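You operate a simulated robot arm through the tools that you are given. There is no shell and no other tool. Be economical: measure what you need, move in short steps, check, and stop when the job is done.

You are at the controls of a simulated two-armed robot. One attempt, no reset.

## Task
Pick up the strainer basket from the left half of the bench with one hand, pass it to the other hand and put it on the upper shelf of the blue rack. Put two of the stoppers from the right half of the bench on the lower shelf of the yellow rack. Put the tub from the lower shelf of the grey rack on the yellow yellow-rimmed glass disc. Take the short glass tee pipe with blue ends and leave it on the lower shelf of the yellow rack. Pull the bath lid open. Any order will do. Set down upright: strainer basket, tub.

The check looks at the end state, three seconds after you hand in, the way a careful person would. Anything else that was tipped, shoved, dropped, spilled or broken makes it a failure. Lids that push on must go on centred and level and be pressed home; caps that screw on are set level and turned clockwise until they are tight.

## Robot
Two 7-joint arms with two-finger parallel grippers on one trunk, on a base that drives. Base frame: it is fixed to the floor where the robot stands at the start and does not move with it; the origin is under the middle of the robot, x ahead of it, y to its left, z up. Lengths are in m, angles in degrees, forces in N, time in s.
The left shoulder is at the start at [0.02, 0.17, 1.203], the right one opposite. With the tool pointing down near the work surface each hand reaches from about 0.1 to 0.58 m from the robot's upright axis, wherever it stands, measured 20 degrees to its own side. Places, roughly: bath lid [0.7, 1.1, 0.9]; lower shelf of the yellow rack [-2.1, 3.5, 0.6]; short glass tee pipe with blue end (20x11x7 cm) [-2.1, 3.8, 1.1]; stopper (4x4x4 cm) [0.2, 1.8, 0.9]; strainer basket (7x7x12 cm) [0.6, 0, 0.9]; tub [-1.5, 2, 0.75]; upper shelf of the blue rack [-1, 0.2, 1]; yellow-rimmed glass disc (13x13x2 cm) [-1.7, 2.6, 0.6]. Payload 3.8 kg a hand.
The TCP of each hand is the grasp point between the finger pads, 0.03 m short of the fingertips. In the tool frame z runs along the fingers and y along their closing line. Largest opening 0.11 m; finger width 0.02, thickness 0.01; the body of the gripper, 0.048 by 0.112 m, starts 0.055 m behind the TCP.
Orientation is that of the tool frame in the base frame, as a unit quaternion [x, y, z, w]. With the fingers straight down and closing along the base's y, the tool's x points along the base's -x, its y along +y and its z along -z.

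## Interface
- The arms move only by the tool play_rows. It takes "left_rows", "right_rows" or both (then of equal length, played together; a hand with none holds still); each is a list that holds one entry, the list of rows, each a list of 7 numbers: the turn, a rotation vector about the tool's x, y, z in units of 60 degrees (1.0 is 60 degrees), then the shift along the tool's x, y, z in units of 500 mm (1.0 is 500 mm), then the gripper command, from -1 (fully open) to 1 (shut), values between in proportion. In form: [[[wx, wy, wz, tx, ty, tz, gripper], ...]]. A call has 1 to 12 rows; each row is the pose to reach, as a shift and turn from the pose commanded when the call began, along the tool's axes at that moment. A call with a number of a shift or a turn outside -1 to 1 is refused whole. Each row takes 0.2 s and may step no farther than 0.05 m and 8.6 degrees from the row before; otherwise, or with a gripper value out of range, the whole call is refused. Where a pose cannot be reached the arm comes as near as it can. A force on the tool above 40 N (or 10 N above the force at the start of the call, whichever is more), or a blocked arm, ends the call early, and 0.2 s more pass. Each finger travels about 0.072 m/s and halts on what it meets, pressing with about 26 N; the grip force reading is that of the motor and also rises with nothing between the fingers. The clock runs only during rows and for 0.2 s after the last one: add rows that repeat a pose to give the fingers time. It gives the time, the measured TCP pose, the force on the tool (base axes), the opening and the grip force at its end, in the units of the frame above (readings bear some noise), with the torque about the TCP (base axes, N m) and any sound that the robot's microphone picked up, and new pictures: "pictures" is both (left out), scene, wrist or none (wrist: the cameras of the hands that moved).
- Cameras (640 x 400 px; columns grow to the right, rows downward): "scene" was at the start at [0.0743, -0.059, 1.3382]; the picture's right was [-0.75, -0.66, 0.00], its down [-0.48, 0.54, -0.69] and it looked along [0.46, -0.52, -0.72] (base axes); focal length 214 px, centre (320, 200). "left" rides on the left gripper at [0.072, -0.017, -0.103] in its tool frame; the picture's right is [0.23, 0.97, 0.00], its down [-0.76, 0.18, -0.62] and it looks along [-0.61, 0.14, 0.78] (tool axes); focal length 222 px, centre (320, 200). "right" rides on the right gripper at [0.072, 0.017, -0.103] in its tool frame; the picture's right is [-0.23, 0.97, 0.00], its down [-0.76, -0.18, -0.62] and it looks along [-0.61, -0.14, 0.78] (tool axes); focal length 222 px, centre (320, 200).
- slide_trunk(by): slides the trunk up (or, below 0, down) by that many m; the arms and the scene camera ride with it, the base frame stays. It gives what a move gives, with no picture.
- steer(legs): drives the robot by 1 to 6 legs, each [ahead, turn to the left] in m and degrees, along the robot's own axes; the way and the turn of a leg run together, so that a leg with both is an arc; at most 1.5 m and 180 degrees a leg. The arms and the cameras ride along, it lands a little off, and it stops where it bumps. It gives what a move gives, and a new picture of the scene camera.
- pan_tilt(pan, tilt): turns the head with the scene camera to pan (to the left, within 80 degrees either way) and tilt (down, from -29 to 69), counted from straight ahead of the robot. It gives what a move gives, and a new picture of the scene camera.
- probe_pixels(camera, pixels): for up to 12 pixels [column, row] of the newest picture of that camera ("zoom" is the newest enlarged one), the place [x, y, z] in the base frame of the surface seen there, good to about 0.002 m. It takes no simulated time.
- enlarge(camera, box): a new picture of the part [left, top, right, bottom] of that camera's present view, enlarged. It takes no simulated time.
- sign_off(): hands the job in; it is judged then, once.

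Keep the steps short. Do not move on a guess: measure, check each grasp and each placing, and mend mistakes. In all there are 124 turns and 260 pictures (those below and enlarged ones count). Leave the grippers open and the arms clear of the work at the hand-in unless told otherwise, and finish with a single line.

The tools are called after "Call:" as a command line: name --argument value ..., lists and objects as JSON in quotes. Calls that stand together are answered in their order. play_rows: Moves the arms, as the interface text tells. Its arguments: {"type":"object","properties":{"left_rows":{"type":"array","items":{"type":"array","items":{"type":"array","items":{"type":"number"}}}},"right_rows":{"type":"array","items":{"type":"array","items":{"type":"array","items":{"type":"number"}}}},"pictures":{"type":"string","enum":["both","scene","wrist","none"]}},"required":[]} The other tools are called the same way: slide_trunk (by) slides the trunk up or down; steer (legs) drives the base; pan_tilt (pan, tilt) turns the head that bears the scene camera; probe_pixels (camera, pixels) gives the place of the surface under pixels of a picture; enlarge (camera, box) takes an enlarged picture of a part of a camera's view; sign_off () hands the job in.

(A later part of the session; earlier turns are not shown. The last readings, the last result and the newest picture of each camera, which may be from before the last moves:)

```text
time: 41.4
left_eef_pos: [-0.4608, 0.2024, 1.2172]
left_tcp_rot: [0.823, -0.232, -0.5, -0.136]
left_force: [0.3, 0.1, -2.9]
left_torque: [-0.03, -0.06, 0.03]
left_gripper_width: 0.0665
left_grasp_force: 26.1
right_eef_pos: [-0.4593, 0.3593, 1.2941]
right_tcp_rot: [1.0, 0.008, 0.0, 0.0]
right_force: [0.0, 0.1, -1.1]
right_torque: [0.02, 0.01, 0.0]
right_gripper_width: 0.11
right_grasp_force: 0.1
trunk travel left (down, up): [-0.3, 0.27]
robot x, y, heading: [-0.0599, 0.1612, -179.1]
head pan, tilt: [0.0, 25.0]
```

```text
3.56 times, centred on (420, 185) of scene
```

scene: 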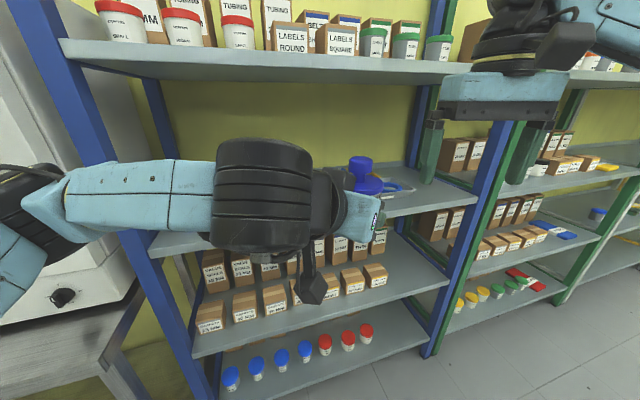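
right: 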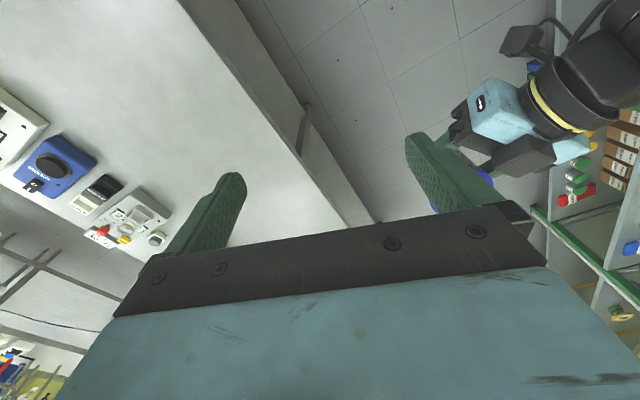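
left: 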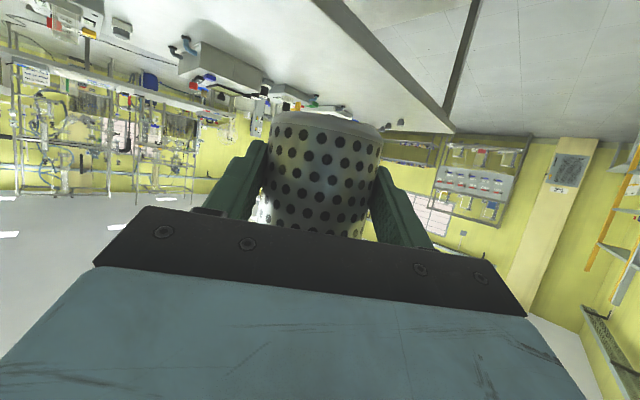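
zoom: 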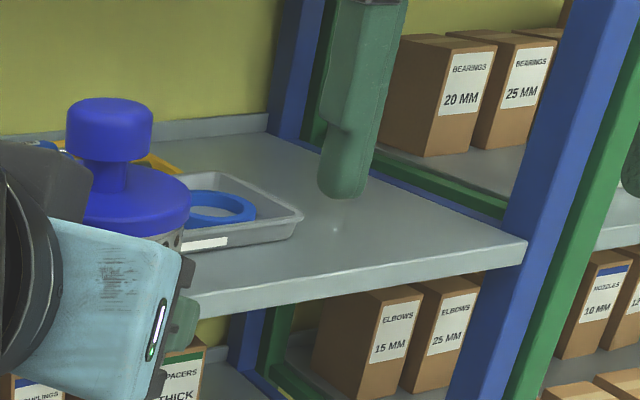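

The rack is turned about 18–20° from my axes. There's a free spot right of the tray near (-0.97, 0.60). I'll yaw the left hand to point forward and tuck the right hand back, then drive in front of that spot.

Call:
play_rows --left_rows '[[[-0.115, 0, -0.06, 0.012, 0.04, -0.023, 1], [-0.23, 0, -0.12, 0.024, 0.085, -0.046, 1], [-0.346, 0, -0.18, 0.037, 0.127, -0.07, 1], [-0.461, 0.005, -0.24, 0.05, 0.17, -0.093, 1], [-0.461, 0.005, -0.24, 0.05, 0.17, -0.093, 1]]]' --right_rows '[[[0, 0, 0, 0.06, -0.02, 0, -1], [0, 0, 0, 0.12, -0.05, 0, -1], [0, 0, 0, 0.18, -0.08, 0, -1], [0, 0, 0, 0.24, -0.1, 0, -1], [0, 0, 0, 0.24, -0.1, 0, -1]]]' --pictures "wrist"

Call:
probe_pixels --camera "zoom" --pixels '[[303, 215], [290, 240], [250, 290], [510, 245], [400, 230], [500, 240], [300, 160], [215, 170]]'

Call:
steer --legs '[[0, -60.5], [0.84, 0], [0, 77.6]]'

```text
time: 42.5
left_eef_pos: [-0.4592, 0.0991, 1.2177]
left_tcp_rot: [0.855, -0.003, -0.518, 0.003]
left_force: [-0.3, 0.9, -2.2]
left_torque: [0.0, -0.04, 0.0]
left_gripper_width: 0.0663
left_grasp_force: 26.4
right_eef_pos: [-0.3413, 0.4108, 1.2955]
right_tcp_rot: [1.0, 0.007, 0.001, 0.0]
right_force: [0.1, -1.1, -0.3]
right_torque: [0.01, -0.03, -0.01]
right_gripper_width: 0.11
right_grasp_force: 0.0
trunk travel left (down, up): [-0.3, 0.27]
robot x, y, heading: [-0.0615, 0.1623, -179.2]
head pan, tilt: [0.0, 25.0]
```

right: 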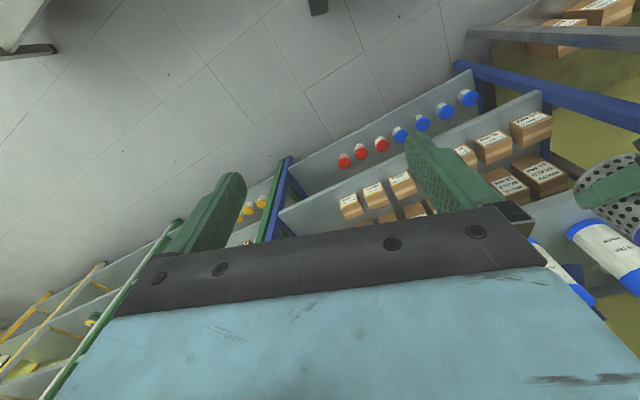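
left: 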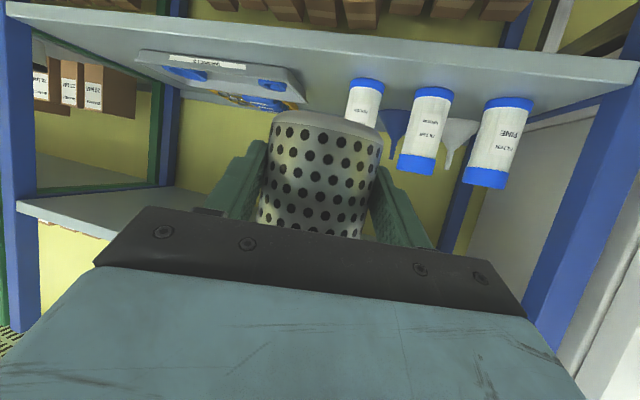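

```text
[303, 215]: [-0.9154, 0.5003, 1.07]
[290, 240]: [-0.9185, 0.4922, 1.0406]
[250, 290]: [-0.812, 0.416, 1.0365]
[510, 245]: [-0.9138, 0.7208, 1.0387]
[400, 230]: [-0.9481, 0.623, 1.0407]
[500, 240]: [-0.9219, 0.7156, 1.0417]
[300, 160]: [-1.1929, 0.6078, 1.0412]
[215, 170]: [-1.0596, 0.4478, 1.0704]
```

```text
time: 50.6
left_eef_pos: [-0.7947, 1.1509, 1.2125]
left_tcp_rot: [0.772, -0.373, -0.469, -0.214]
left_force: [0.0, -0.4, -3.1]
left_torque: [-0.04, -0.01, -0.01]
left_gripper_width: 0.0664
left_grasp_force: 26.0
right_eef_pos: [-0.4876, 1.2566, 1.295]
right_tcp_rot: [0.911, -0.412, -0.001, 0.001]
right_force: [-0.1, 0.4, -0.1]
right_torque: [0.01, -0.03, -0.02]
right_gripper_width: 0.11
right_grasp_force: 0.0
trunk travel left (down, up): [-0.3, 0.27]
robot x, y, heading: [-0.5013, 0.8776, 130.9]
head pan, tilt: [0.0, 25.0]
stopped in leg 3: the robot was blocked; the commanded pose is now the measured one
```

scene: 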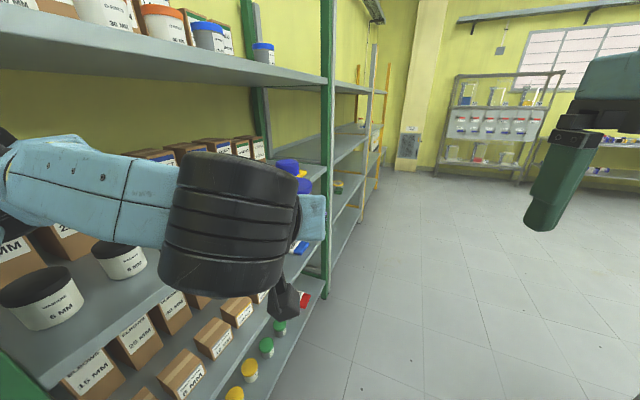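

The turn was blocked, probably the left elbow against the rack. I'll turn back a little, move away from the rack, and look left to check.

Call:
steer --legs '[[0, -15], [0, -50], [0.3, 0]]'

Call:
pan_tilt --pan 75 --tilt 20

```text
time: 55.8
left_eef_pos: [-0.274, 1.5471, 1.2149]
left_tcp_rot: [-0.462, 0.72, 0.286, 0.431]
left_force: [0.1, -0.2, -3.1]
left_torque: [-0.06, 0.02, 0.04]
left_gripper_width: 0.0662
left_grasp_force: 26.1
right_eef_pos: [-0.0415, 1.3206, 1.296]
right_tcp_rot: [-0.558, 0.83, 0.0, 0.001]
right_force: [0.5, 0.8, -0.6]
right_torque: [0.02, -0.01, 0.02]
right_gripper_width: 0.1101
right_grasp_force: 0.0
trunk travel left (down, up): [-0.3, 0.27]
robot x, y, heading: [-0.3827, 1.1614, 67.7]
head pan, tilt: [0.0, 25.0]
```

scene: 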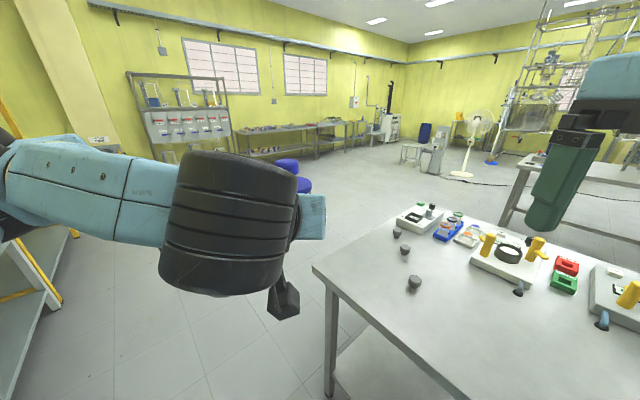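

```text
time: 57.3
left_eef_pos: [-0.2748, 1.5448, 1.2146]
left_tcp_rot: [-0.462, 0.721, 0.285, 0.431]
left_force: [0.0, -0.5, -2.3]
left_torque: [-0.01, -0.01, 0.01]
left_gripper_width: 0.0661
left_grasp_force: 25.5
right_eef_pos: [-0.0423, 1.319, 1.296]
right_tcp_rot: [-0.557, 0.83, 0.001, 0.001]
right_force: [0.6, 0.0, 0.7]
right_torque: [0.01, 0.02, -0.03]
right_gripper_width: 0.1101
right_grasp_force: 0.1
trunk travel left (down, up): [-0.3, 0.27]
robot x, y, heading: [-0.3841, 1.1579, 67.7]
head pan, tilt: [75.0, 20.0]
```

scene: 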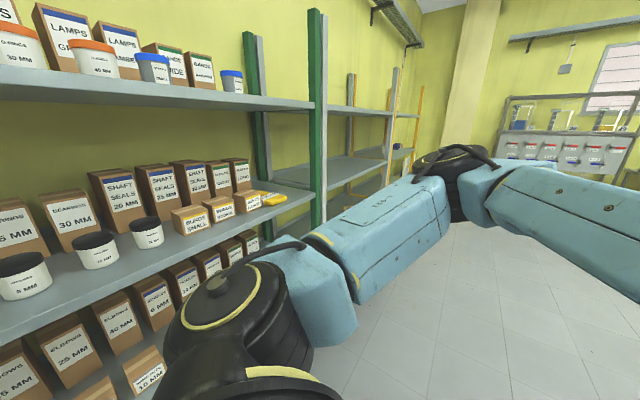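

Nothing seems disturbed. I'll turn to face the rack farther out, about 0.65 m from the shelf edge, then drive straight in.

Call:
steer --legs '[[0, 56.4], [-0.24, 0], [0, 74]]'

Call:
pan_tilt --pan 0 --tilt 30

```text
time: 64.8
left_eef_pos: [-0.6109, 0.7904, 1.2146]
left_tcp_rot: [0.848, 0.121, -0.51, 0.081]
left_force: [0.2, 0.1, -2.0]
left_torque: [0.01, -0.04, -0.01]
left_gripper_width: 0.0659
left_grasp_force: 25.8
right_eef_pos: [-0.5923, 1.1152, 1.2954]
right_tcp_rot: [0.987, 0.162, -0.001, 0.0]
right_force: [0.3, 0.9, -0.7]
right_torque: [0.0, 0.01, 0.01]
right_gripper_width: 0.1102
right_grasp_force: 0.1
trunk travel left (down, up): [-0.3, 0.27]
robot x, y, heading: [-0.2446, 0.9611, -161.4]
head pan, tilt: [75.0, 20.0]
```

scene: 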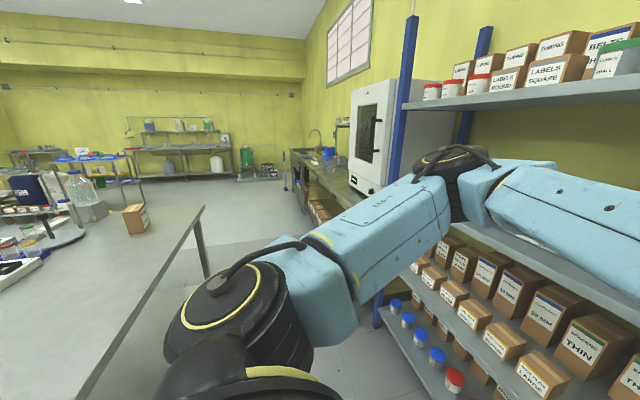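

```text
time: 66.2
left_eef_pos: [-0.6106, 0.7905, 1.2149]
left_tcp_rot: [0.847, 0.122, -0.511, 0.082]
left_force: [0.0, 0.6, -1.7]
left_torque: [0.01, -0.03, 0.02]
left_gripper_width: 0.0659
left_grasp_force: 25.9
right_eef_pos: [-0.593, 1.1165, 1.2949]
right_tcp_rot: [0.987, 0.163, -0.001, 0.0]
right_force: [0.4, 0.2, -0.2]
right_torque: [0.0, -0.01, -0.01]
right_gripper_width: 0.1102
right_grasp_force: 0.0
trunk travel left (down, up): [-0.3, 0.27]
robot x, y, heading: [-0.2498, 0.9601, -161.6]
head pan, tilt: [0.0, 30.0]
```

scene: 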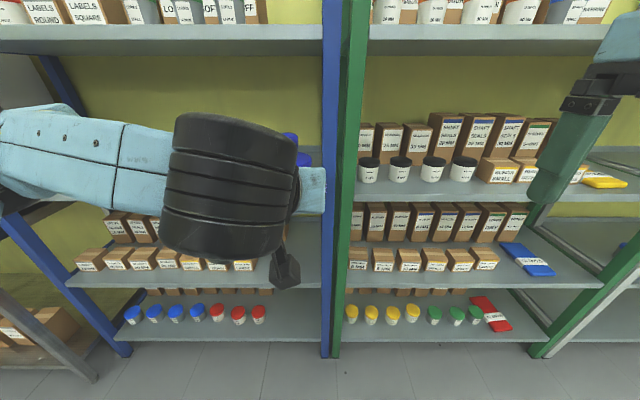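

Facing the rack squarely. I need to go 0.40 m forward and 0.066 m left from here. First I lower the hand to TCP z≈1.12 and shift left outside the rack.

Call:
play_rows --left_rows '[[[0, 0, 0, 0.042, 0.033, 0.022, 1], [0, 0, 0, 0.085, 0.066, 0.044, 1], [0, 0, 0, 0.127, 0.1, 0.066, 1], [0, 0, 0, 0.169, 0.132, 0.088, 1], [0, 0, 0, 0.169, 0.132, 0.088, 1]]]' --pictures "both"

Call:
steer --legs '[[0.12, 0]]'

```text
time: 67.4
left_eef_pos: [-0.5985, 0.7298, 1.1201]
left_tcp_rot: [0.848, 0.121, -0.51, 0.081]
left_force: [0.6, 0.8, -2.0]
left_torque: [-0.01, -0.08, 0.03]
left_gripper_width: 0.0661
left_grasp_force: 26.1
left hand out of reach, approached as far as the arm can: row 4, 5
right_eef_pos: [-0.5916, 1.1154, 1.2941]
right_tcp_rot: [0.987, 0.163, -0.001, 0.0]
right_force: [-0.2, -0.2, 0.8]
right_torque: [0.02, 0.01, 0.05]
right_gripper_width: 0.1101
right_grasp_force: 0.0
trunk travel left (down, up): [-0.3, 0.27]
robot x, y, heading: [-0.2525, 0.9643, -161.7]
head pan, tilt: [0.0, 30.0]
```

scene: 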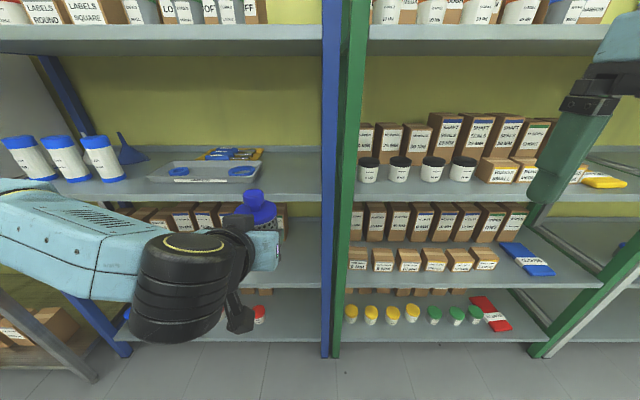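
left: 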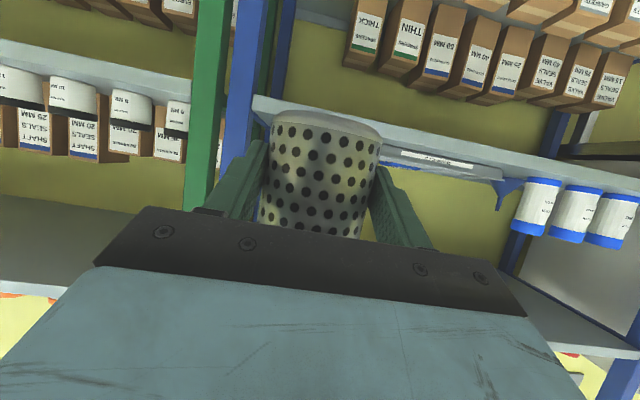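

```text
time: 68.7
left_eef_pos: [-0.715, 0.692, 1.1192]
left_tcp_rot: [0.848, 0.12, -0.509, 0.08]
left_force: [-0.7, 0.1, -2.7]
left_torque: [0.0, -0.04, 0.03]
left_gripper_width: 0.0657
left_grasp_force: 26.0
right_eef_pos: [-0.7073, 1.0785, 1.2944]
right_tcp_rot: [0.987, 0.162, 0.0, 0.0]
right_force: [0.1, 0.3, -0.7]
right_torque: [-0.05, -0.02, -0.03]
right_gripper_width: 0.1102
right_grasp_force: 0.1
trunk travel left (down, up): [-0.3, 0.27]
robot x, y, heading: [-0.3663, 0.9253, -161.9]
head pan, tilt: [0.0, 30.0]
```

scene: 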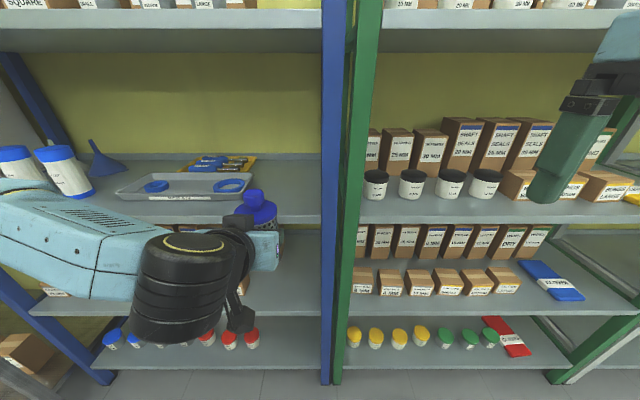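

Checking how low the wrist joint and hand camera hang relative to the shelf edge (z 1.04).

Call:
probe_pixels --camera "scene" --pixels '[[180, 280], [180, 330], [130, 260], [240, 318], [262, 250], [260, 205], [60, 220], [250, 215], [290, 215], [20, 250], [315, 200], [120, 300]]'

```text
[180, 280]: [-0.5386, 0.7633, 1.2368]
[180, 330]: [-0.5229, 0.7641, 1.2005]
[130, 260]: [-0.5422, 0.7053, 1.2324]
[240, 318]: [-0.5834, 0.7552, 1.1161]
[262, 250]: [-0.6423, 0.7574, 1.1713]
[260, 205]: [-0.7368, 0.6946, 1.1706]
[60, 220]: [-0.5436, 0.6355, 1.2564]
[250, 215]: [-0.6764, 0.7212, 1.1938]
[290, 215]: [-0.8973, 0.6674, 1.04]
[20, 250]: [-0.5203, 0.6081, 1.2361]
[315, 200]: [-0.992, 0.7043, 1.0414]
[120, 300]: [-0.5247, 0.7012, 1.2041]
```

All hand parts are above the shelf. Driving 0.13 m more, then extending the arm the last 0.127 m.

Call:
steer --legs '[[0.13, 0]]'

Call:
enlarge --camera "scene" --box '[100, 100, 420, 300]'

```text
time: 70.0
left_eef_pos: [-0.8386, 0.6486, 1.12]
left_tcp_rot: [0.847, 0.123, -0.51, 0.082]
left_force: [0.0, 0.2, -1.6]
left_torque: [0.0, -0.05, -0.01]
left_gripper_width: 0.066
left_grasp_force: 26.4
right_eef_pos: [-0.8334, 1.036, 1.2951]
right_tcp_rot: [0.987, 0.164, -0.001, 0.0]
right_force: [-0.3, -0.5, -0.5]
right_torque: [0.03, -0.01, -0.01]
right_gripper_width: 0.1102
right_grasp_force: 0.1
trunk travel left (down, up): [-0.3, 0.27]
robot x, y, heading: [-0.489, 0.8833, -161.9]
head pan, tilt: [0.0, 30.0]
```

scene: 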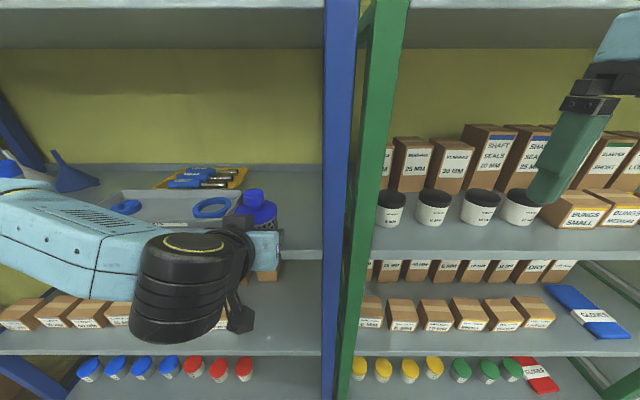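

```text
2.00 times, centred on (260, 200) of scene
```

zoom: 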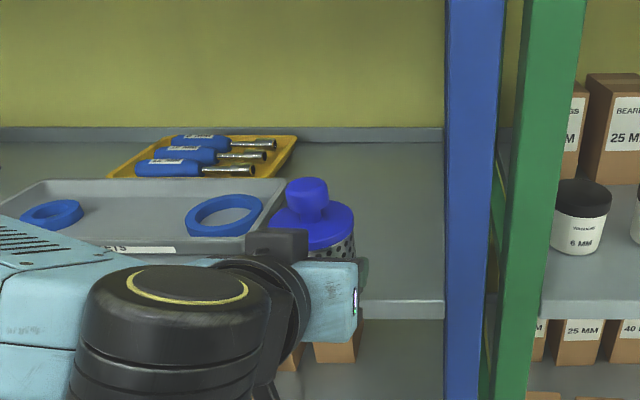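

Clear shelf around the target spot. Extending 0.115 m level, 1 cm left.

Call:
play_rows --left_rows '[[[0, 0, 0, -0.026, 0.012, 0.05, 1], [0, 0, 0, -0.053, 0.024, 0.102, 1], [0, 0, 0, -0.08, 0.024, 0.153, 1], [0, 0, 0, -0.106, 0.024, 0.204, 1], [0, 0, 0, -0.106, 0.024, 0.204, 1]]]' --pictures "both"

```text
time: 71.2
left_eef_pos: [-0.9443, 0.6038, 1.1199]
left_tcp_rot: [0.848, 0.122, -0.509, 0.081]
left_force: [0.4, 0.7, -2.6]
left_torque: [0.02, -0.02, 0.01]
left_gripper_width: 0.0658
left_grasp_force: 25.8
right_eef_pos: [-0.8301, 1.0352, 1.2956]
right_tcp_rot: [0.987, 0.163, -0.001, 0.001]
right_force: [-0.1, 0.0, -0.2]
right_torque: [-0.01, 0.0, 0.01]
right_gripper_width: 0.1099
right_grasp_force: 0.1
trunk travel left (down, up): [-0.3, 0.27]
robot x, y, heading: [-0.4863, 0.8844, -161.4]
head pan, tilt: [0.0, 30.0]
```

scene: 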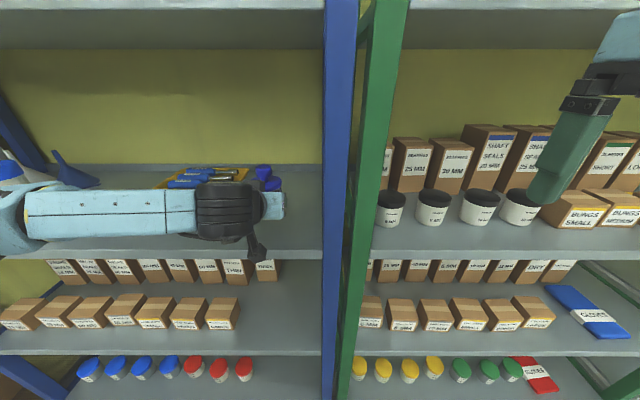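
left: 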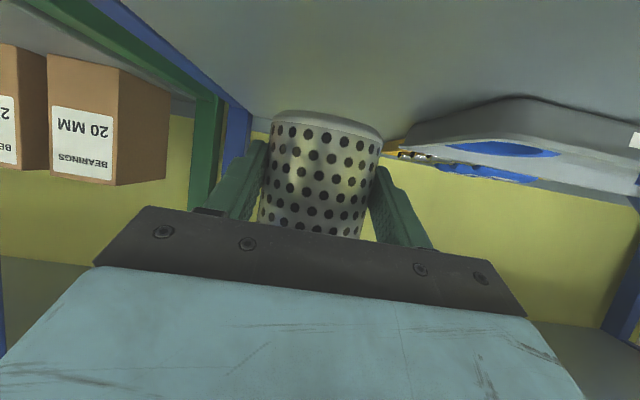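

Basket over the free spot, about 8 cm in from the edge. Lowering 4 cm to the shelf.

Call:
play_rows --left_rows '[[[0, 0, 0, 0.03, 0, 0.0155, 1], [0, 0, 0, 0.055, 0, 0.0285, 1], [0, 0, 0, 0.068, 0, 0.0352, 1], [0, 0, 0, 0.074, 0, 0.0384, 1], [0, 0, 0, 0.074, 0, 0.0384, 1]]]' --pictures "wrist"

```text
time: 72.3
left_eef_pos: [-0.9439, 0.6047, 1.0791]
left_tcp_rot: [0.847, 0.122, -0.511, 0.082]
left_force: [0.2, -1.3, 0.9]
left_torque: [0.03, 0.12, 0.05]
left_gripper_width: 0.0659
left_grasp_force: 26.2
right_eef_pos: [-0.83, 1.0363, 1.2948]
right_tcp_rot: [0.987, 0.163, 0.0, -0.001]
right_force: [-0.6, -0.5, -0.4]
right_torque: [0.01, -0.01, -0.01]
right_gripper_width: 0.1103
right_grasp_force: 0.1
trunk travel left (down, up): [-0.3, 0.27]
robot x, y, heading: [-0.4894, 0.8821, -161.5]
head pan, tilt: [0.0, 30.0]
```

left: 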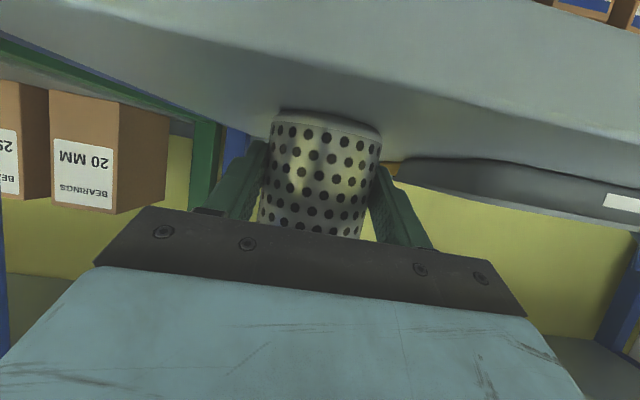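

Contact felt (load is gone). Opening and backing out along the fingers.

Call:
play_rows --left_rows '[[[0, 0, 0, 0, 0, 0, 0], [0, 0, 0, 0, 0, 0, -1], [0, 0, 0, 0, 0, 0, -1], [0, 0, 0, 0, 0, 0, -1], [0, 0, 0, 0, 0, -0.06, -1], [0, 0, 0, 0, 0, -0.14, -1], [0, 0, 0, 0, 0, -0.22, -1], [0, 0, 0, 0.03, 0, -0.3, -1], [0, 0, 0, 0.04, 0, -0.36, -1]]]' --pictures "both"

```text
time: 74.3
left_eef_pos: [-0.8276, 0.6695, 1.1535]
left_tcp_rot: [0.848, 0.121, -0.51, 0.081]
left_force: [2.1, 0.2, 0.4]
left_torque: [0.0, 0.03, 0.01]
left_gripper_width: 0.11
left_grasp_force: 0.0
left hand out of reach, approached as far as the arm can: row 8, 9
right_eef_pos: [-0.8308, 1.0373, 1.2946]
right_tcp_rot: [0.987, 0.163, -0.002, 0.001]
right_force: [0.5, 1.0, -0.2]
right_torque: [-0.06, 0.01, 0.01]
right_gripper_width: 0.11
right_grasp_force: 0.2
trunk travel left (down, up): [-0.3, 0.27]
robot x, y, heading: [-0.4883, 0.8828, -161.6]
head pan, tilt: [0.0, 30.0]
```

scene: 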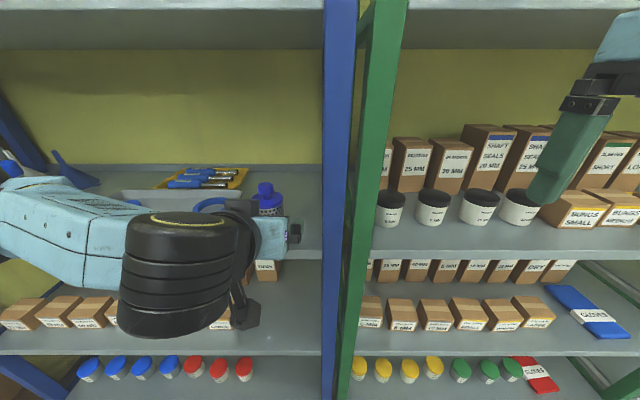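
left: 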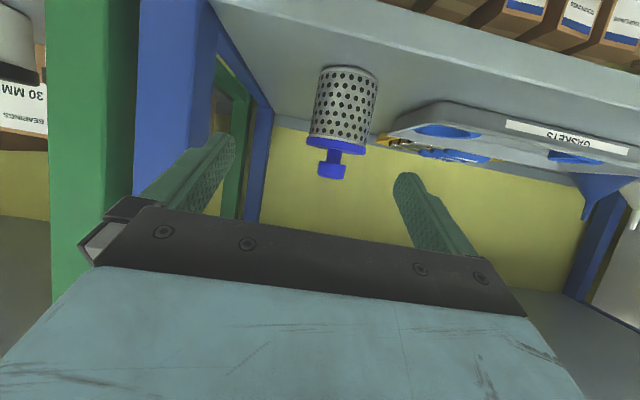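

The basket stands upright. Backing straight out 0.3 m, then looking at the basket.

Call:
steer --legs '[[-0.3, 0]]'

Call:
enlarge --camera "scene" --box '[120, 100, 400, 275]'

```text
time: 76.4
left_eef_pos: [-0.5397, 0.7655, 1.1533]
left_tcp_rot: [0.848, 0.122, -0.51, 0.081]
left_force: [-0.2, 0.0, 0.1]
left_torque: [0.01, 0.02, 0.0]
left_gripper_width: 0.1099
left_grasp_force: 0.1
right_eef_pos: [-0.5396, 1.1322, 1.2952]
right_tcp_rot: [0.987, 0.163, -0.001, 0.0]
right_force: [-0.2, 0.0, 0.5]
right_torque: [-0.02, 0.06, 0.02]
right_gripper_width: 0.11
right_grasp_force: 0.1
trunk travel left (down, up): [-0.3, 0.27]
robot x, y, heading: [-0.1984, 0.9754, -161.5]
head pan, tilt: [0.0, 30.0]
```

scene: 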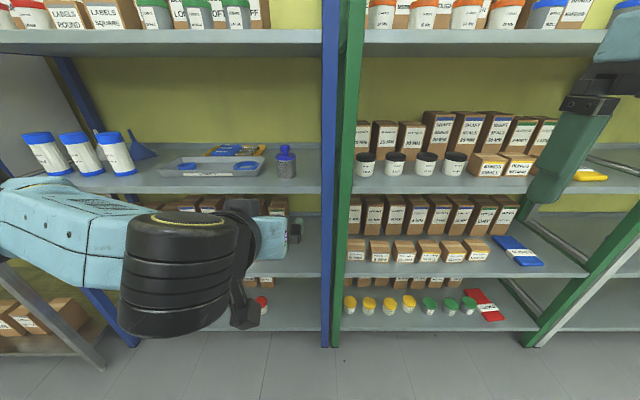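

```text
2.29 times, centred on (260, 188) of scene
```

zoom: 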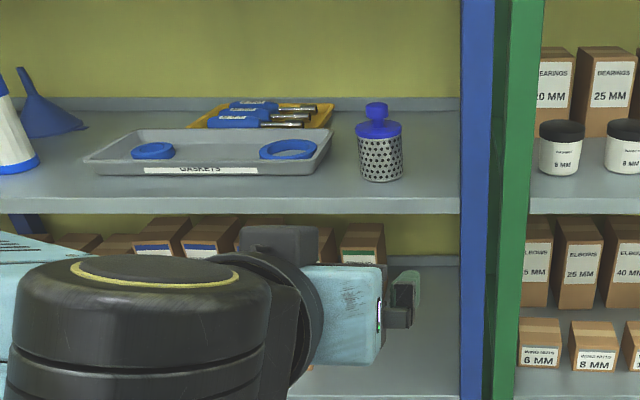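

Basket is placed. Next is the bath lid: bring the left hand to point down, turn the robot to the bench, and look.

Call:
play_rows --left_rows '[[[0, 0.125, 0, 0, 0, -0.02, -1], [0, 0.25, 0, 0, 0, -0.04, -1], [0, 0.375, 0, 0, 0, -0.06, -1], [0, 0.5, 0, 0, 0, -0.08, -1], [0, 0.625, 0, 0, 0, -0.08, -1], [0, 0.75, 0, 0, 0, -0.08, -1], [0, 0.875, 0, 0, 0, -0.08, -1], [0, 1.0, 0, 0, 0, -0.08, -1]]]' --pictures "none"

Call:
steer --legs '[[0, -150]]'

Call:
pan_tilt --pan -25 --tilt 35

```text
time: 78.2
left_eef_pos: [-0.5076, 0.7761, 1.1711]
left_tcp_rot: [0.989, 0.147, -0.016, 0.009]
left_force: [0.1, -1.2, -0.5]
left_torque: [-0.01, 0.02, -0.01]
left_gripper_width: 0.1101
left_grasp_force: 0.0
right_eef_pos: [-0.5406, 1.1336, 1.2961]
right_tcp_rot: [0.987, 0.162, -0.001, 0.0]
right_force: [0.4, -0.1, 0.5]
right_torque: [-0.01, 0.02, 0.0]
right_gripper_width: 0.1099
right_grasp_force: 0.0
trunk travel left (down, up): [-0.3, 0.27]
robot x, y, heading: [-0.1988, 0.9803, -161.5]
head pan, tilt: [0.0, 30.0]
```

```text
time: 84.8
left_eef_pos: [-0.0257, 1.3063, 1.1706]
left_tcp_rot: [-0.385, 0.923, 0.013, 0.014]
left_force: [0.4, 0.8, -0.5]
left_torque: [-0.01, 0.0, -0.01]
left_gripper_width: 0.11
left_grasp_force: 0.0
right_eef_pos: [0.175, 1.0076, 1.2947]
right_tcp_rot: [-0.4, 0.917, 0.001, 0.002]
right_force: [0.4, 0.4, -0.4]
right_torque: [0.0, -0.01, -0.01]
right_gripper_width: 0.1101
right_grasp_force: 0.1
trunk travel left (down, up): [-0.3, 0.27]
robot x, y, heading: [-0.1974, 0.981, 47.1]
head pan, tilt: [0.0, 30.0]
```

scene: 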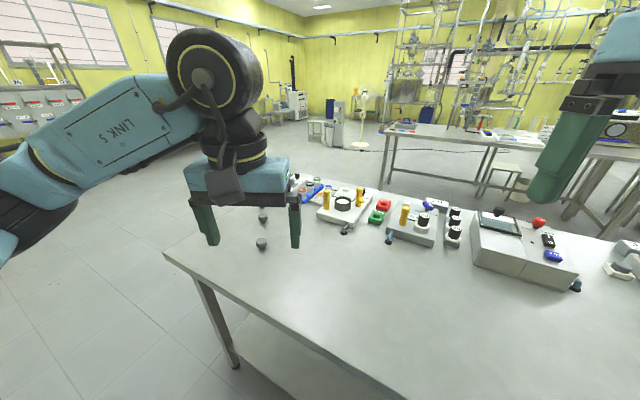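

```text
time: 85.7
left_eef_pos: [-0.0259, 1.3052, 1.1711]
left_tcp_rot: [-0.384, 0.923, 0.013, 0.014]
left_force: [-1.0, 0.2, 1.2]
left_torque: [-0.02, 0.02, -0.03]
left_gripper_width: 0.1098
left_grasp_force: 0.1
right_eef_pos: [0.1747, 1.0063, 1.2958]
right_tcp_rot: [-0.4, 0.917, -0.001, 0.001]
right_force: [0.6, 0.0, -0.1]
right_torque: [0.01, 0.01, -0.01]
right_gripper_width: 0.1099
right_grasp_force: 0.0
trunk travel left (down, up): [-0.3, 0.27]
robot x, y, heading: [-0.2016, 0.9799, 47.0]
head pan, tilt: [-25.0, 35.0]
```

scene: 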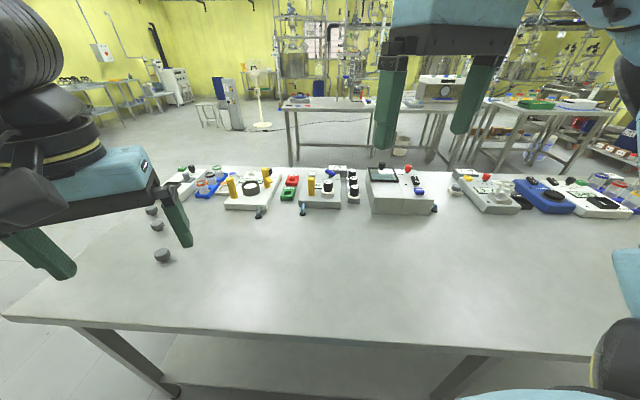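

Probing the devices on the bench to find the bath at about (0.7, 1.1).

Call:
probe_pixels --camera "scene" --pixels '[[250, 205], [322, 185], [385, 175], [400, 205], [490, 190], [545, 195], [162, 256], [157, 226], [152, 211], [435, 208], [300, 320], [590, 345]]'

Call:
enlarge --camera "scene" --box '[140, 140, 460, 300]'

Call:
enlarge --camera "scene" --box '[340, 140, 480, 230]'

```text
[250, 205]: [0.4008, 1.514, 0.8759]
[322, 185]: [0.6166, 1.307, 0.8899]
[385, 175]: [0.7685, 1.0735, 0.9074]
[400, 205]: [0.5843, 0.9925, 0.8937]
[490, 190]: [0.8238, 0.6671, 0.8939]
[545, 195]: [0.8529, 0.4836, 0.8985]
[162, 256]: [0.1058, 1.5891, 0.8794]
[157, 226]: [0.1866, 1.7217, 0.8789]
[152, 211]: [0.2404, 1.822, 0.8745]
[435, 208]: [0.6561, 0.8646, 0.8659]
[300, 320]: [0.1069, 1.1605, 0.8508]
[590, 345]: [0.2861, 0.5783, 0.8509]
```

```text
2.00 times, centred on (300, 220) of scene
```

zoom: 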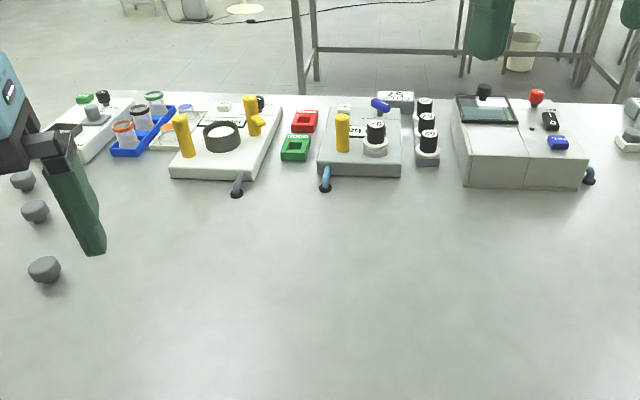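

```text
4.44 times, centred on (410, 185) of scene
```

zoom: 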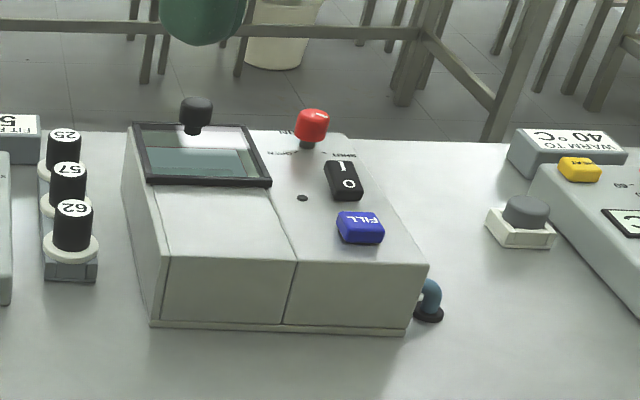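

Call:
probe_pixels --camera "zoom" --pixels '[[196, 105], [190, 130], [210, 180], [205, 130], [150, 130], [265, 180], [200, 160], [215, 230], [350, 230], [312, 125], [225, 290], [140, 200]]'

Call:
probe_pixels --camera "scene" --pixels '[[20, 316], [200, 326], [400, 341], [580, 352], [250, 330]]'

```text
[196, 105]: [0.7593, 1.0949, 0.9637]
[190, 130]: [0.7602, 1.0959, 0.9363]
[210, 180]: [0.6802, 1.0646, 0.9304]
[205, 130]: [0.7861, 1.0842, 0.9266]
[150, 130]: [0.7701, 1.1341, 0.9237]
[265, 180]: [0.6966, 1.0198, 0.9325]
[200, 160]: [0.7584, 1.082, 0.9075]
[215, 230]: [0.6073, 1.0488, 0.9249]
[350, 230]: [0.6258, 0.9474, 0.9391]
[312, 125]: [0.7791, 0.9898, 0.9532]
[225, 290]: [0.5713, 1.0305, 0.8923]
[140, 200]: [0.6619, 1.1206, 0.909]
```

```text
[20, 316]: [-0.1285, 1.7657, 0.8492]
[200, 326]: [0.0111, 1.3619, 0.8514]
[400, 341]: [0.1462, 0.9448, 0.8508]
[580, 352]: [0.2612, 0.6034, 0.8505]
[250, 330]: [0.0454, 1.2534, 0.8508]
```

The bench runs at about 18°. The device fronts face the far side, so I'll go around the left end for the bath. On the way, two stoppers (0.187,1.722) and (0.24,1.822) can be reached from the bench's left end. I'll drive along the bench to that end.

Call:
steer --legs '[[0, 61], [1.35, 0], [0, -100]]'

Call:
pan_tilt --pan -30 --tilt 30

```text
time: 99.5
left_eef_pos: [-0.2342, 2.4069, 1.1716]
left_tcp_rot: [-0.026, 0.999, 0.006, 0.018]
left_force: [-0.2, 1.0, -0.2]
left_torque: [0.02, -0.01, 0.01]
left_gripper_width: 0.1101
left_grasp_force: 0.0
right_eef_pos: [-0.2872, 2.0518, 1.2946]
right_tcp_rot: [-0.043, 0.999, 0.0, 0.001]
right_force: [-0.8, 0.1, 0.1]
right_torque: [0.01, 0.0, 0.01]
right_gripper_width: 0.1098
right_grasp_force: 0.1
trunk travel left (down, up): [-0.3, 0.27]
robot x, y, heading: [-0.5845, 2.2818, 4.6]
head pan, tilt: [-25.0, 35.0]
```

scene: 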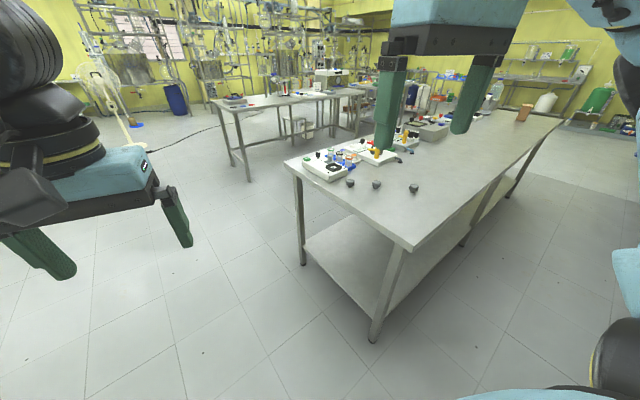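

```text
time: 100.1
left_eef_pos: [-0.235, 2.4069, 1.1711]
left_tcp_rot: [-0.026, 0.999, 0.007, 0.018]
left_force: [0.4, 0.3, -0.4]
left_torque: [-0.05, -0.01, -0.02]
left_gripper_width: 0.1097
left_grasp_force: 0.1
right_eef_pos: [-0.2862, 2.0513, 1.2955]
right_tcp_rot: [-0.042, 0.999, 0.0, 0.001]
right_force: [0.8, 0.2, -0.3]
right_torque: [0.02, 0.01, 0.02]
right_gripper_width: 0.1104
right_grasp_force: 0.0
trunk travel left (down, up): [-0.3, 0.27]
robot x, y, heading: [-0.5835, 2.2821, 4.6]
head pan, tilt: [-30.0, 30.0]
```

scene: 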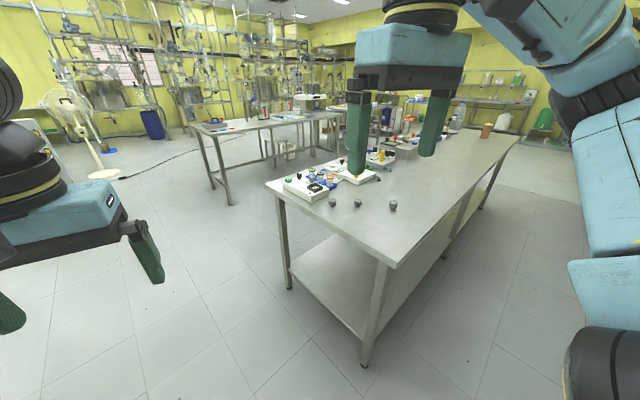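

Call:
probe_pixels --camera "scene" --pixels '[[395, 263], [269, 184], [335, 227], [332, 201], [358, 203], [393, 205], [198, 128], [212, 185], [233, 203], [310, 185]]'

Call:
enlarge --camera "scene" --box '[260, 130, 420, 230]'

```text
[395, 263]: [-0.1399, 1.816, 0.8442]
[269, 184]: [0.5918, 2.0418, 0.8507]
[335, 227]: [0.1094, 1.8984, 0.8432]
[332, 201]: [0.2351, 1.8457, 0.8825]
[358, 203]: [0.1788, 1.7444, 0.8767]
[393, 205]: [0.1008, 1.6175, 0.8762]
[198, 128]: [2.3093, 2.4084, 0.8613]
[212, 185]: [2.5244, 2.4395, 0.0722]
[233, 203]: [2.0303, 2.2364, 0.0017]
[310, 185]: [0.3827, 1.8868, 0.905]
```

```text
4.00 times, centred on (340, 180) of scene
```

zoom: 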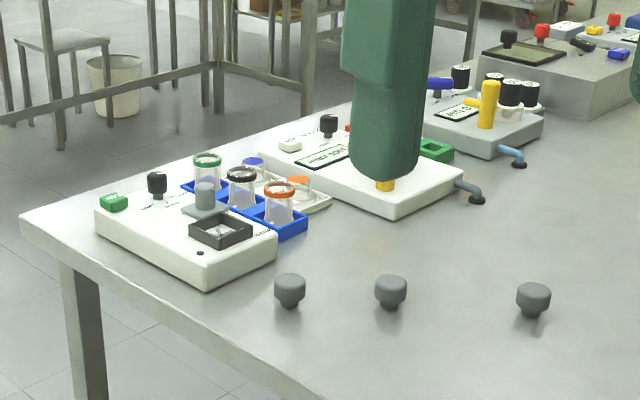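

I'll drive around to the far side and face the bath from its front.

Call:
steer --legs '[[0, 12.6], [1.4, 0], [0, -90], [1.43, 0], [0, -90]]'

Call:
pan_tilt --pan 10 --tilt 50

```text
time: 122.2
left_eef_pos: [0.814, 1.138, 1.1716]
left_tcp_rot: [0.993, 0.117, -0.017, 0.009]
left_force: [0.1, -0.5, 0.4]
left_torque: [0.04, -0.06, -0.05]
left_gripper_width: 0.1102
left_grasp_force: 0.1
right_eef_pos: [0.7991, 1.4986, 1.2946]
right_tcp_rot: [0.991, 0.133, -0.001, 0.0]
right_force: [0.4, 0.3, -0.4]
right_torque: [-0.01, -0.02, 0.02]
right_gripper_width: 0.1104
right_grasp_force: 0.0
trunk travel left (down, up): [-0.3, 0.27]
robot x, y, heading: [1.1346, 1.3235, -164.9]
head pan, tilt: [-30.0, 30.0]
```

scene: 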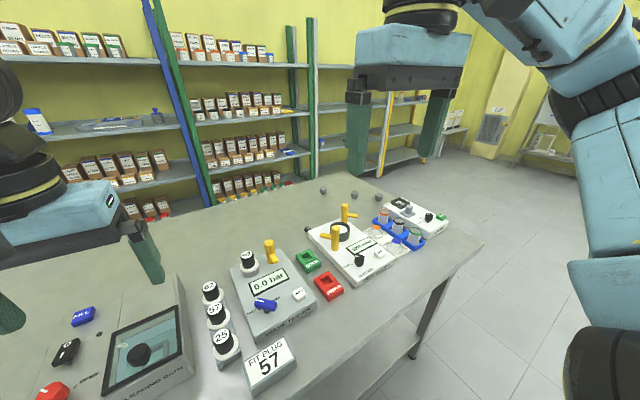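

```text
time: 123.3
left_eef_pos: [0.8128, 1.1389, 1.1708]
left_tcp_rot: [0.993, 0.117, -0.018, 0.009]
left_force: [-0.7, -0.4, -0.8]
left_torque: [-0.01, 0.01, 0.01]
left_gripper_width: 0.1101
left_grasp_force: 0.0
right_eef_pos: [0.8006, 1.4976, 1.2951]
right_tcp_rot: [0.991, 0.133, -0.001, 0.0]
right_force: [0.2, 0.2, -0.6]
right_torque: [-0.03, 0.0, 0.02]
right_gripper_width: 0.1102
right_grasp_force: 0.1
trunk travel left (down, up): [-0.3, 0.27]
robot x, y, heading: [1.1316, 1.3282, -165.4]
head pan, tilt: [10.0, 50.0]
```

scene: 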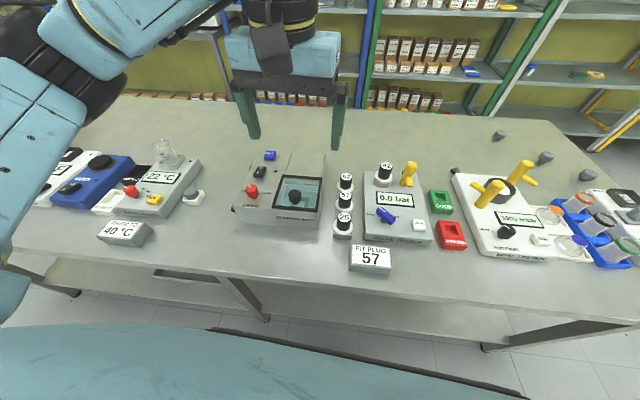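

Call:
enlarge --camera "scene" --box '[225, 140, 345, 240]'

Call:
enlarge --camera "left" --box '[0, 0, 640, 400]'

```text
4.00 times, centred on (285, 190) of scene
```

zoom: 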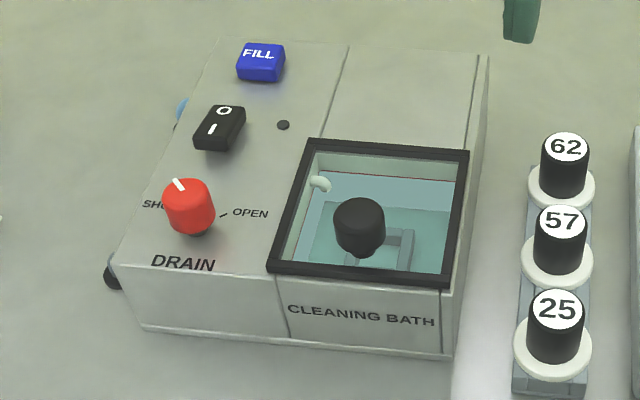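

```text
1.00 times, centred on (320, 200) of left (not enlarged: the box is as wide or as high as the picture)
```

zoom: 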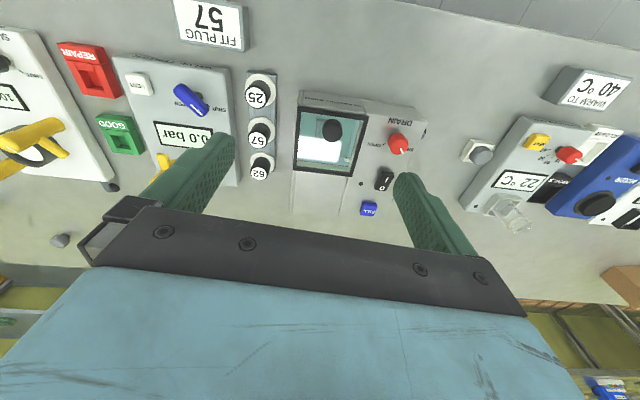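

Probing the lid frame corners and knob.

Call:
enlarge --camera "scene" --box '[225, 140, 345, 240]'

Call:
probe_pixels --camera "zoom" --pixels '[[274, 266], [447, 280], [312, 144], [463, 156], [360, 205], [345, 225], [383, 225], [360, 240], [400, 100], [290, 300], [250, 100], [455, 230]]'

```text
4.00 times, centred on (285, 190) of scene
```

zoom: 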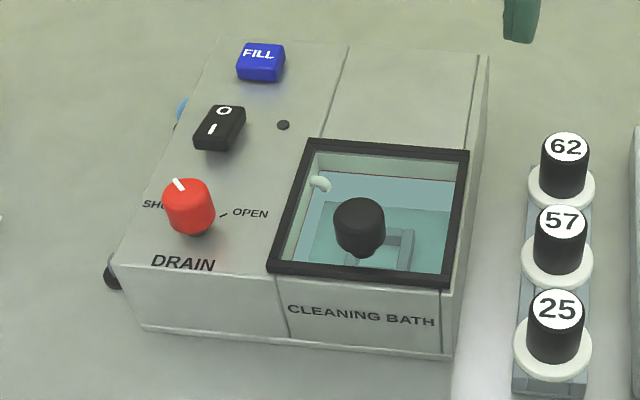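

```text
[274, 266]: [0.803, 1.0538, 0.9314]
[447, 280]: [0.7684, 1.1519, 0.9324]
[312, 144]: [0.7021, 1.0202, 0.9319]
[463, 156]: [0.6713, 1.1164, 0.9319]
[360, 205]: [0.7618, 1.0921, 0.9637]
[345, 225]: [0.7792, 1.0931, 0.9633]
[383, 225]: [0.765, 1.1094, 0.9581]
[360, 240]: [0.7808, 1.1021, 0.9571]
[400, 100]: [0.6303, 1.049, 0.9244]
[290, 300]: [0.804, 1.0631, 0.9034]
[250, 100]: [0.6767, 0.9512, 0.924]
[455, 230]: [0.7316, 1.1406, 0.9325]
```

The lid is a glass pane in a black frame (about 10×10 cm), with its knob near the front edge at (0.763, 1.094), top z 0.964. It's likely hinged at the back or sliding. I'll move the left hand above the knob.

Call:
play_rows --left_rows '[[[0, 0.01, 0, -0.03, 0.016, 0.06, -1], [0, 0.02, 0, -0.06, 0.03, 0.12, -1], [0, 0.03, 0, -0.09, 0.045, 0.19, -1], [0, 0.042, 0, -0.12, 0.062, 0.26, -0.4], [0, 0.042, 0, -0.12, 0.062, 0.28, -0.2], [0, 0.042, 0, -0.12, 0.062, 0.28, -0.2]]]' --pictures "both"

```text
time: 124.7
left_eef_pos: [0.7593, 1.0927, 1.0322]
left_tcp_rot: [0.993, 0.116, 0.005, 0.007]
left_force: [0.1, 0.5, 0.0]
left_torque: [0.03, -0.02, 0.01]
left_gripper_width: 0.0663
left_grasp_force: 0.1
right_eef_pos: [0.8011, 1.4986, 1.2947]
right_tcp_rot: [0.991, 0.133, 0.0, 0.0]
right_force: [-0.8, -0.2, 0.1]
right_torque: [0.01, -0.02, -0.01]
right_gripper_width: 0.11
right_grasp_force: 0.0
trunk travel left (down, up): [-0.3, 0.27]
robot x, y, heading: [1.1346, 1.3258, -165.1]
head pan, tilt: [10.0, 50.0]
```

scene: 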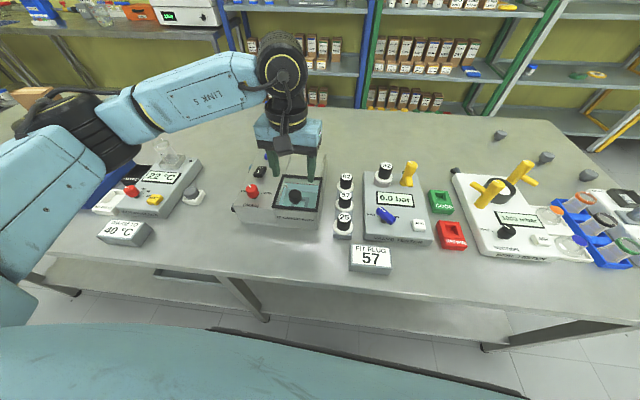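
left: 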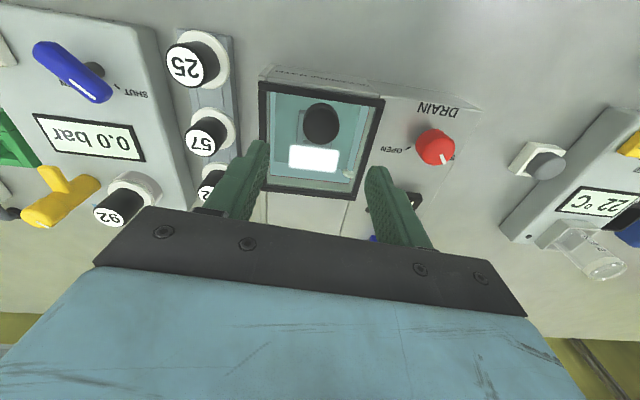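

Descending on the knob and closing.

Call:
play_rows --left_rows '[[[0, 0, 0, 0.008, 0, 0.06, -0.2], [0, 0, 0, 0.008, 0, 0.11, -0.2], [0, 0, 0, 0.008, 0, 0.13, -0.2], [0, 0, 0, 0.008, 0, 0.13, 0.5], [0, 0, 0, 0.008, 0, 0.13, 1], [0, 0, 0, 0.008, 0, 0.13, 1]]]' --pictures "wrist"

```text
time: 126.1
left_eef_pos: [0.7613, 1.0934, 0.9694]
left_tcp_rot: [0.993, 0.117, 0.004, 0.006]
left_force: [-3.3, 11.1, -7.5]
left_torque: [0.25, 0.59, 0.0]
left_gripper_width: 0.0291
left_grasp_force: 44.7
right_eef_pos: [0.8003, 1.4994, 1.2954]
right_tcp_rot: [0.991, 0.134, 0.0, 0.001]
right_force: [-0.2, 0.5, -0.1]
right_torque: [-0.01, 0.0, -0.03]
right_gripper_width: 0.1099
right_grasp_force: 0.1
trunk travel left (down, up): [-0.3, 0.27]
robot x, y, heading: [1.1365, 1.3227, -165.1]
head pan, tilt: [10.0, 50.0]
```

left: 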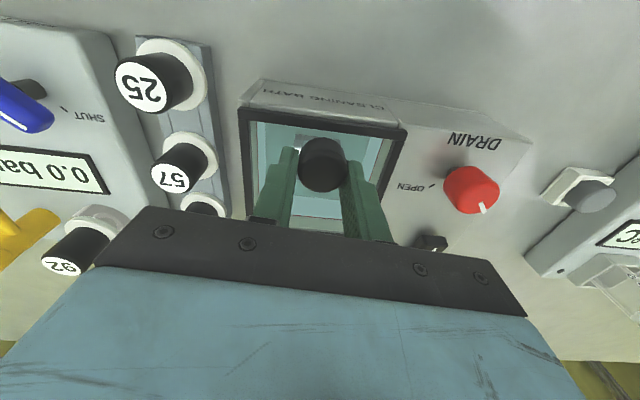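

Gripped (0.029 m). Testing gently first: lift 6 mm and read the force.

Call:
play_rows --left_rows '[[[0, 0, 0, 0, 0, -0.004, 1], [0, 0, 0, 0, 0, -0.008, 1], [0, 0, 0, 0, 0, -0.012, 1]]]' --pictures "wrist"

```text
time: 126.8
left_eef_pos: [0.7623, 1.0928, 0.9703]
left_tcp_rot: [0.993, 0.116, 0.008, 0.005]
left_force: [-7.0, 3.1, -9.7]
left_torque: [0.32, 0.46, 0.14]
left_gripper_width: 0.0291
left_grasp_force: 45.2
right_eef_pos: [0.7979, 1.4977, 1.2957]
right_tcp_rot: [0.991, 0.133, 0.0, 0.001]
right_force: [-0.2, 0.5, 0.9]
right_torque: [-0.02, 0.01, 0.02]
right_gripper_width: 0.1097
right_grasp_force: 0.0
trunk travel left (down, up): [-0.3, 0.27]
robot x, y, heading: [1.1303, 1.325, -165.1]
head pan, tilt: [10.0, 50.0]
stopped in row 3 (left hand): the force on the tool passed its limit at 42 N (the readings are from after the stop); the commanded pose is now the measured one
```

left: 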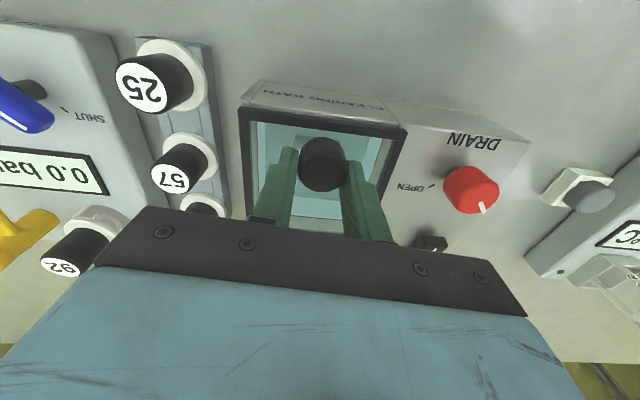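

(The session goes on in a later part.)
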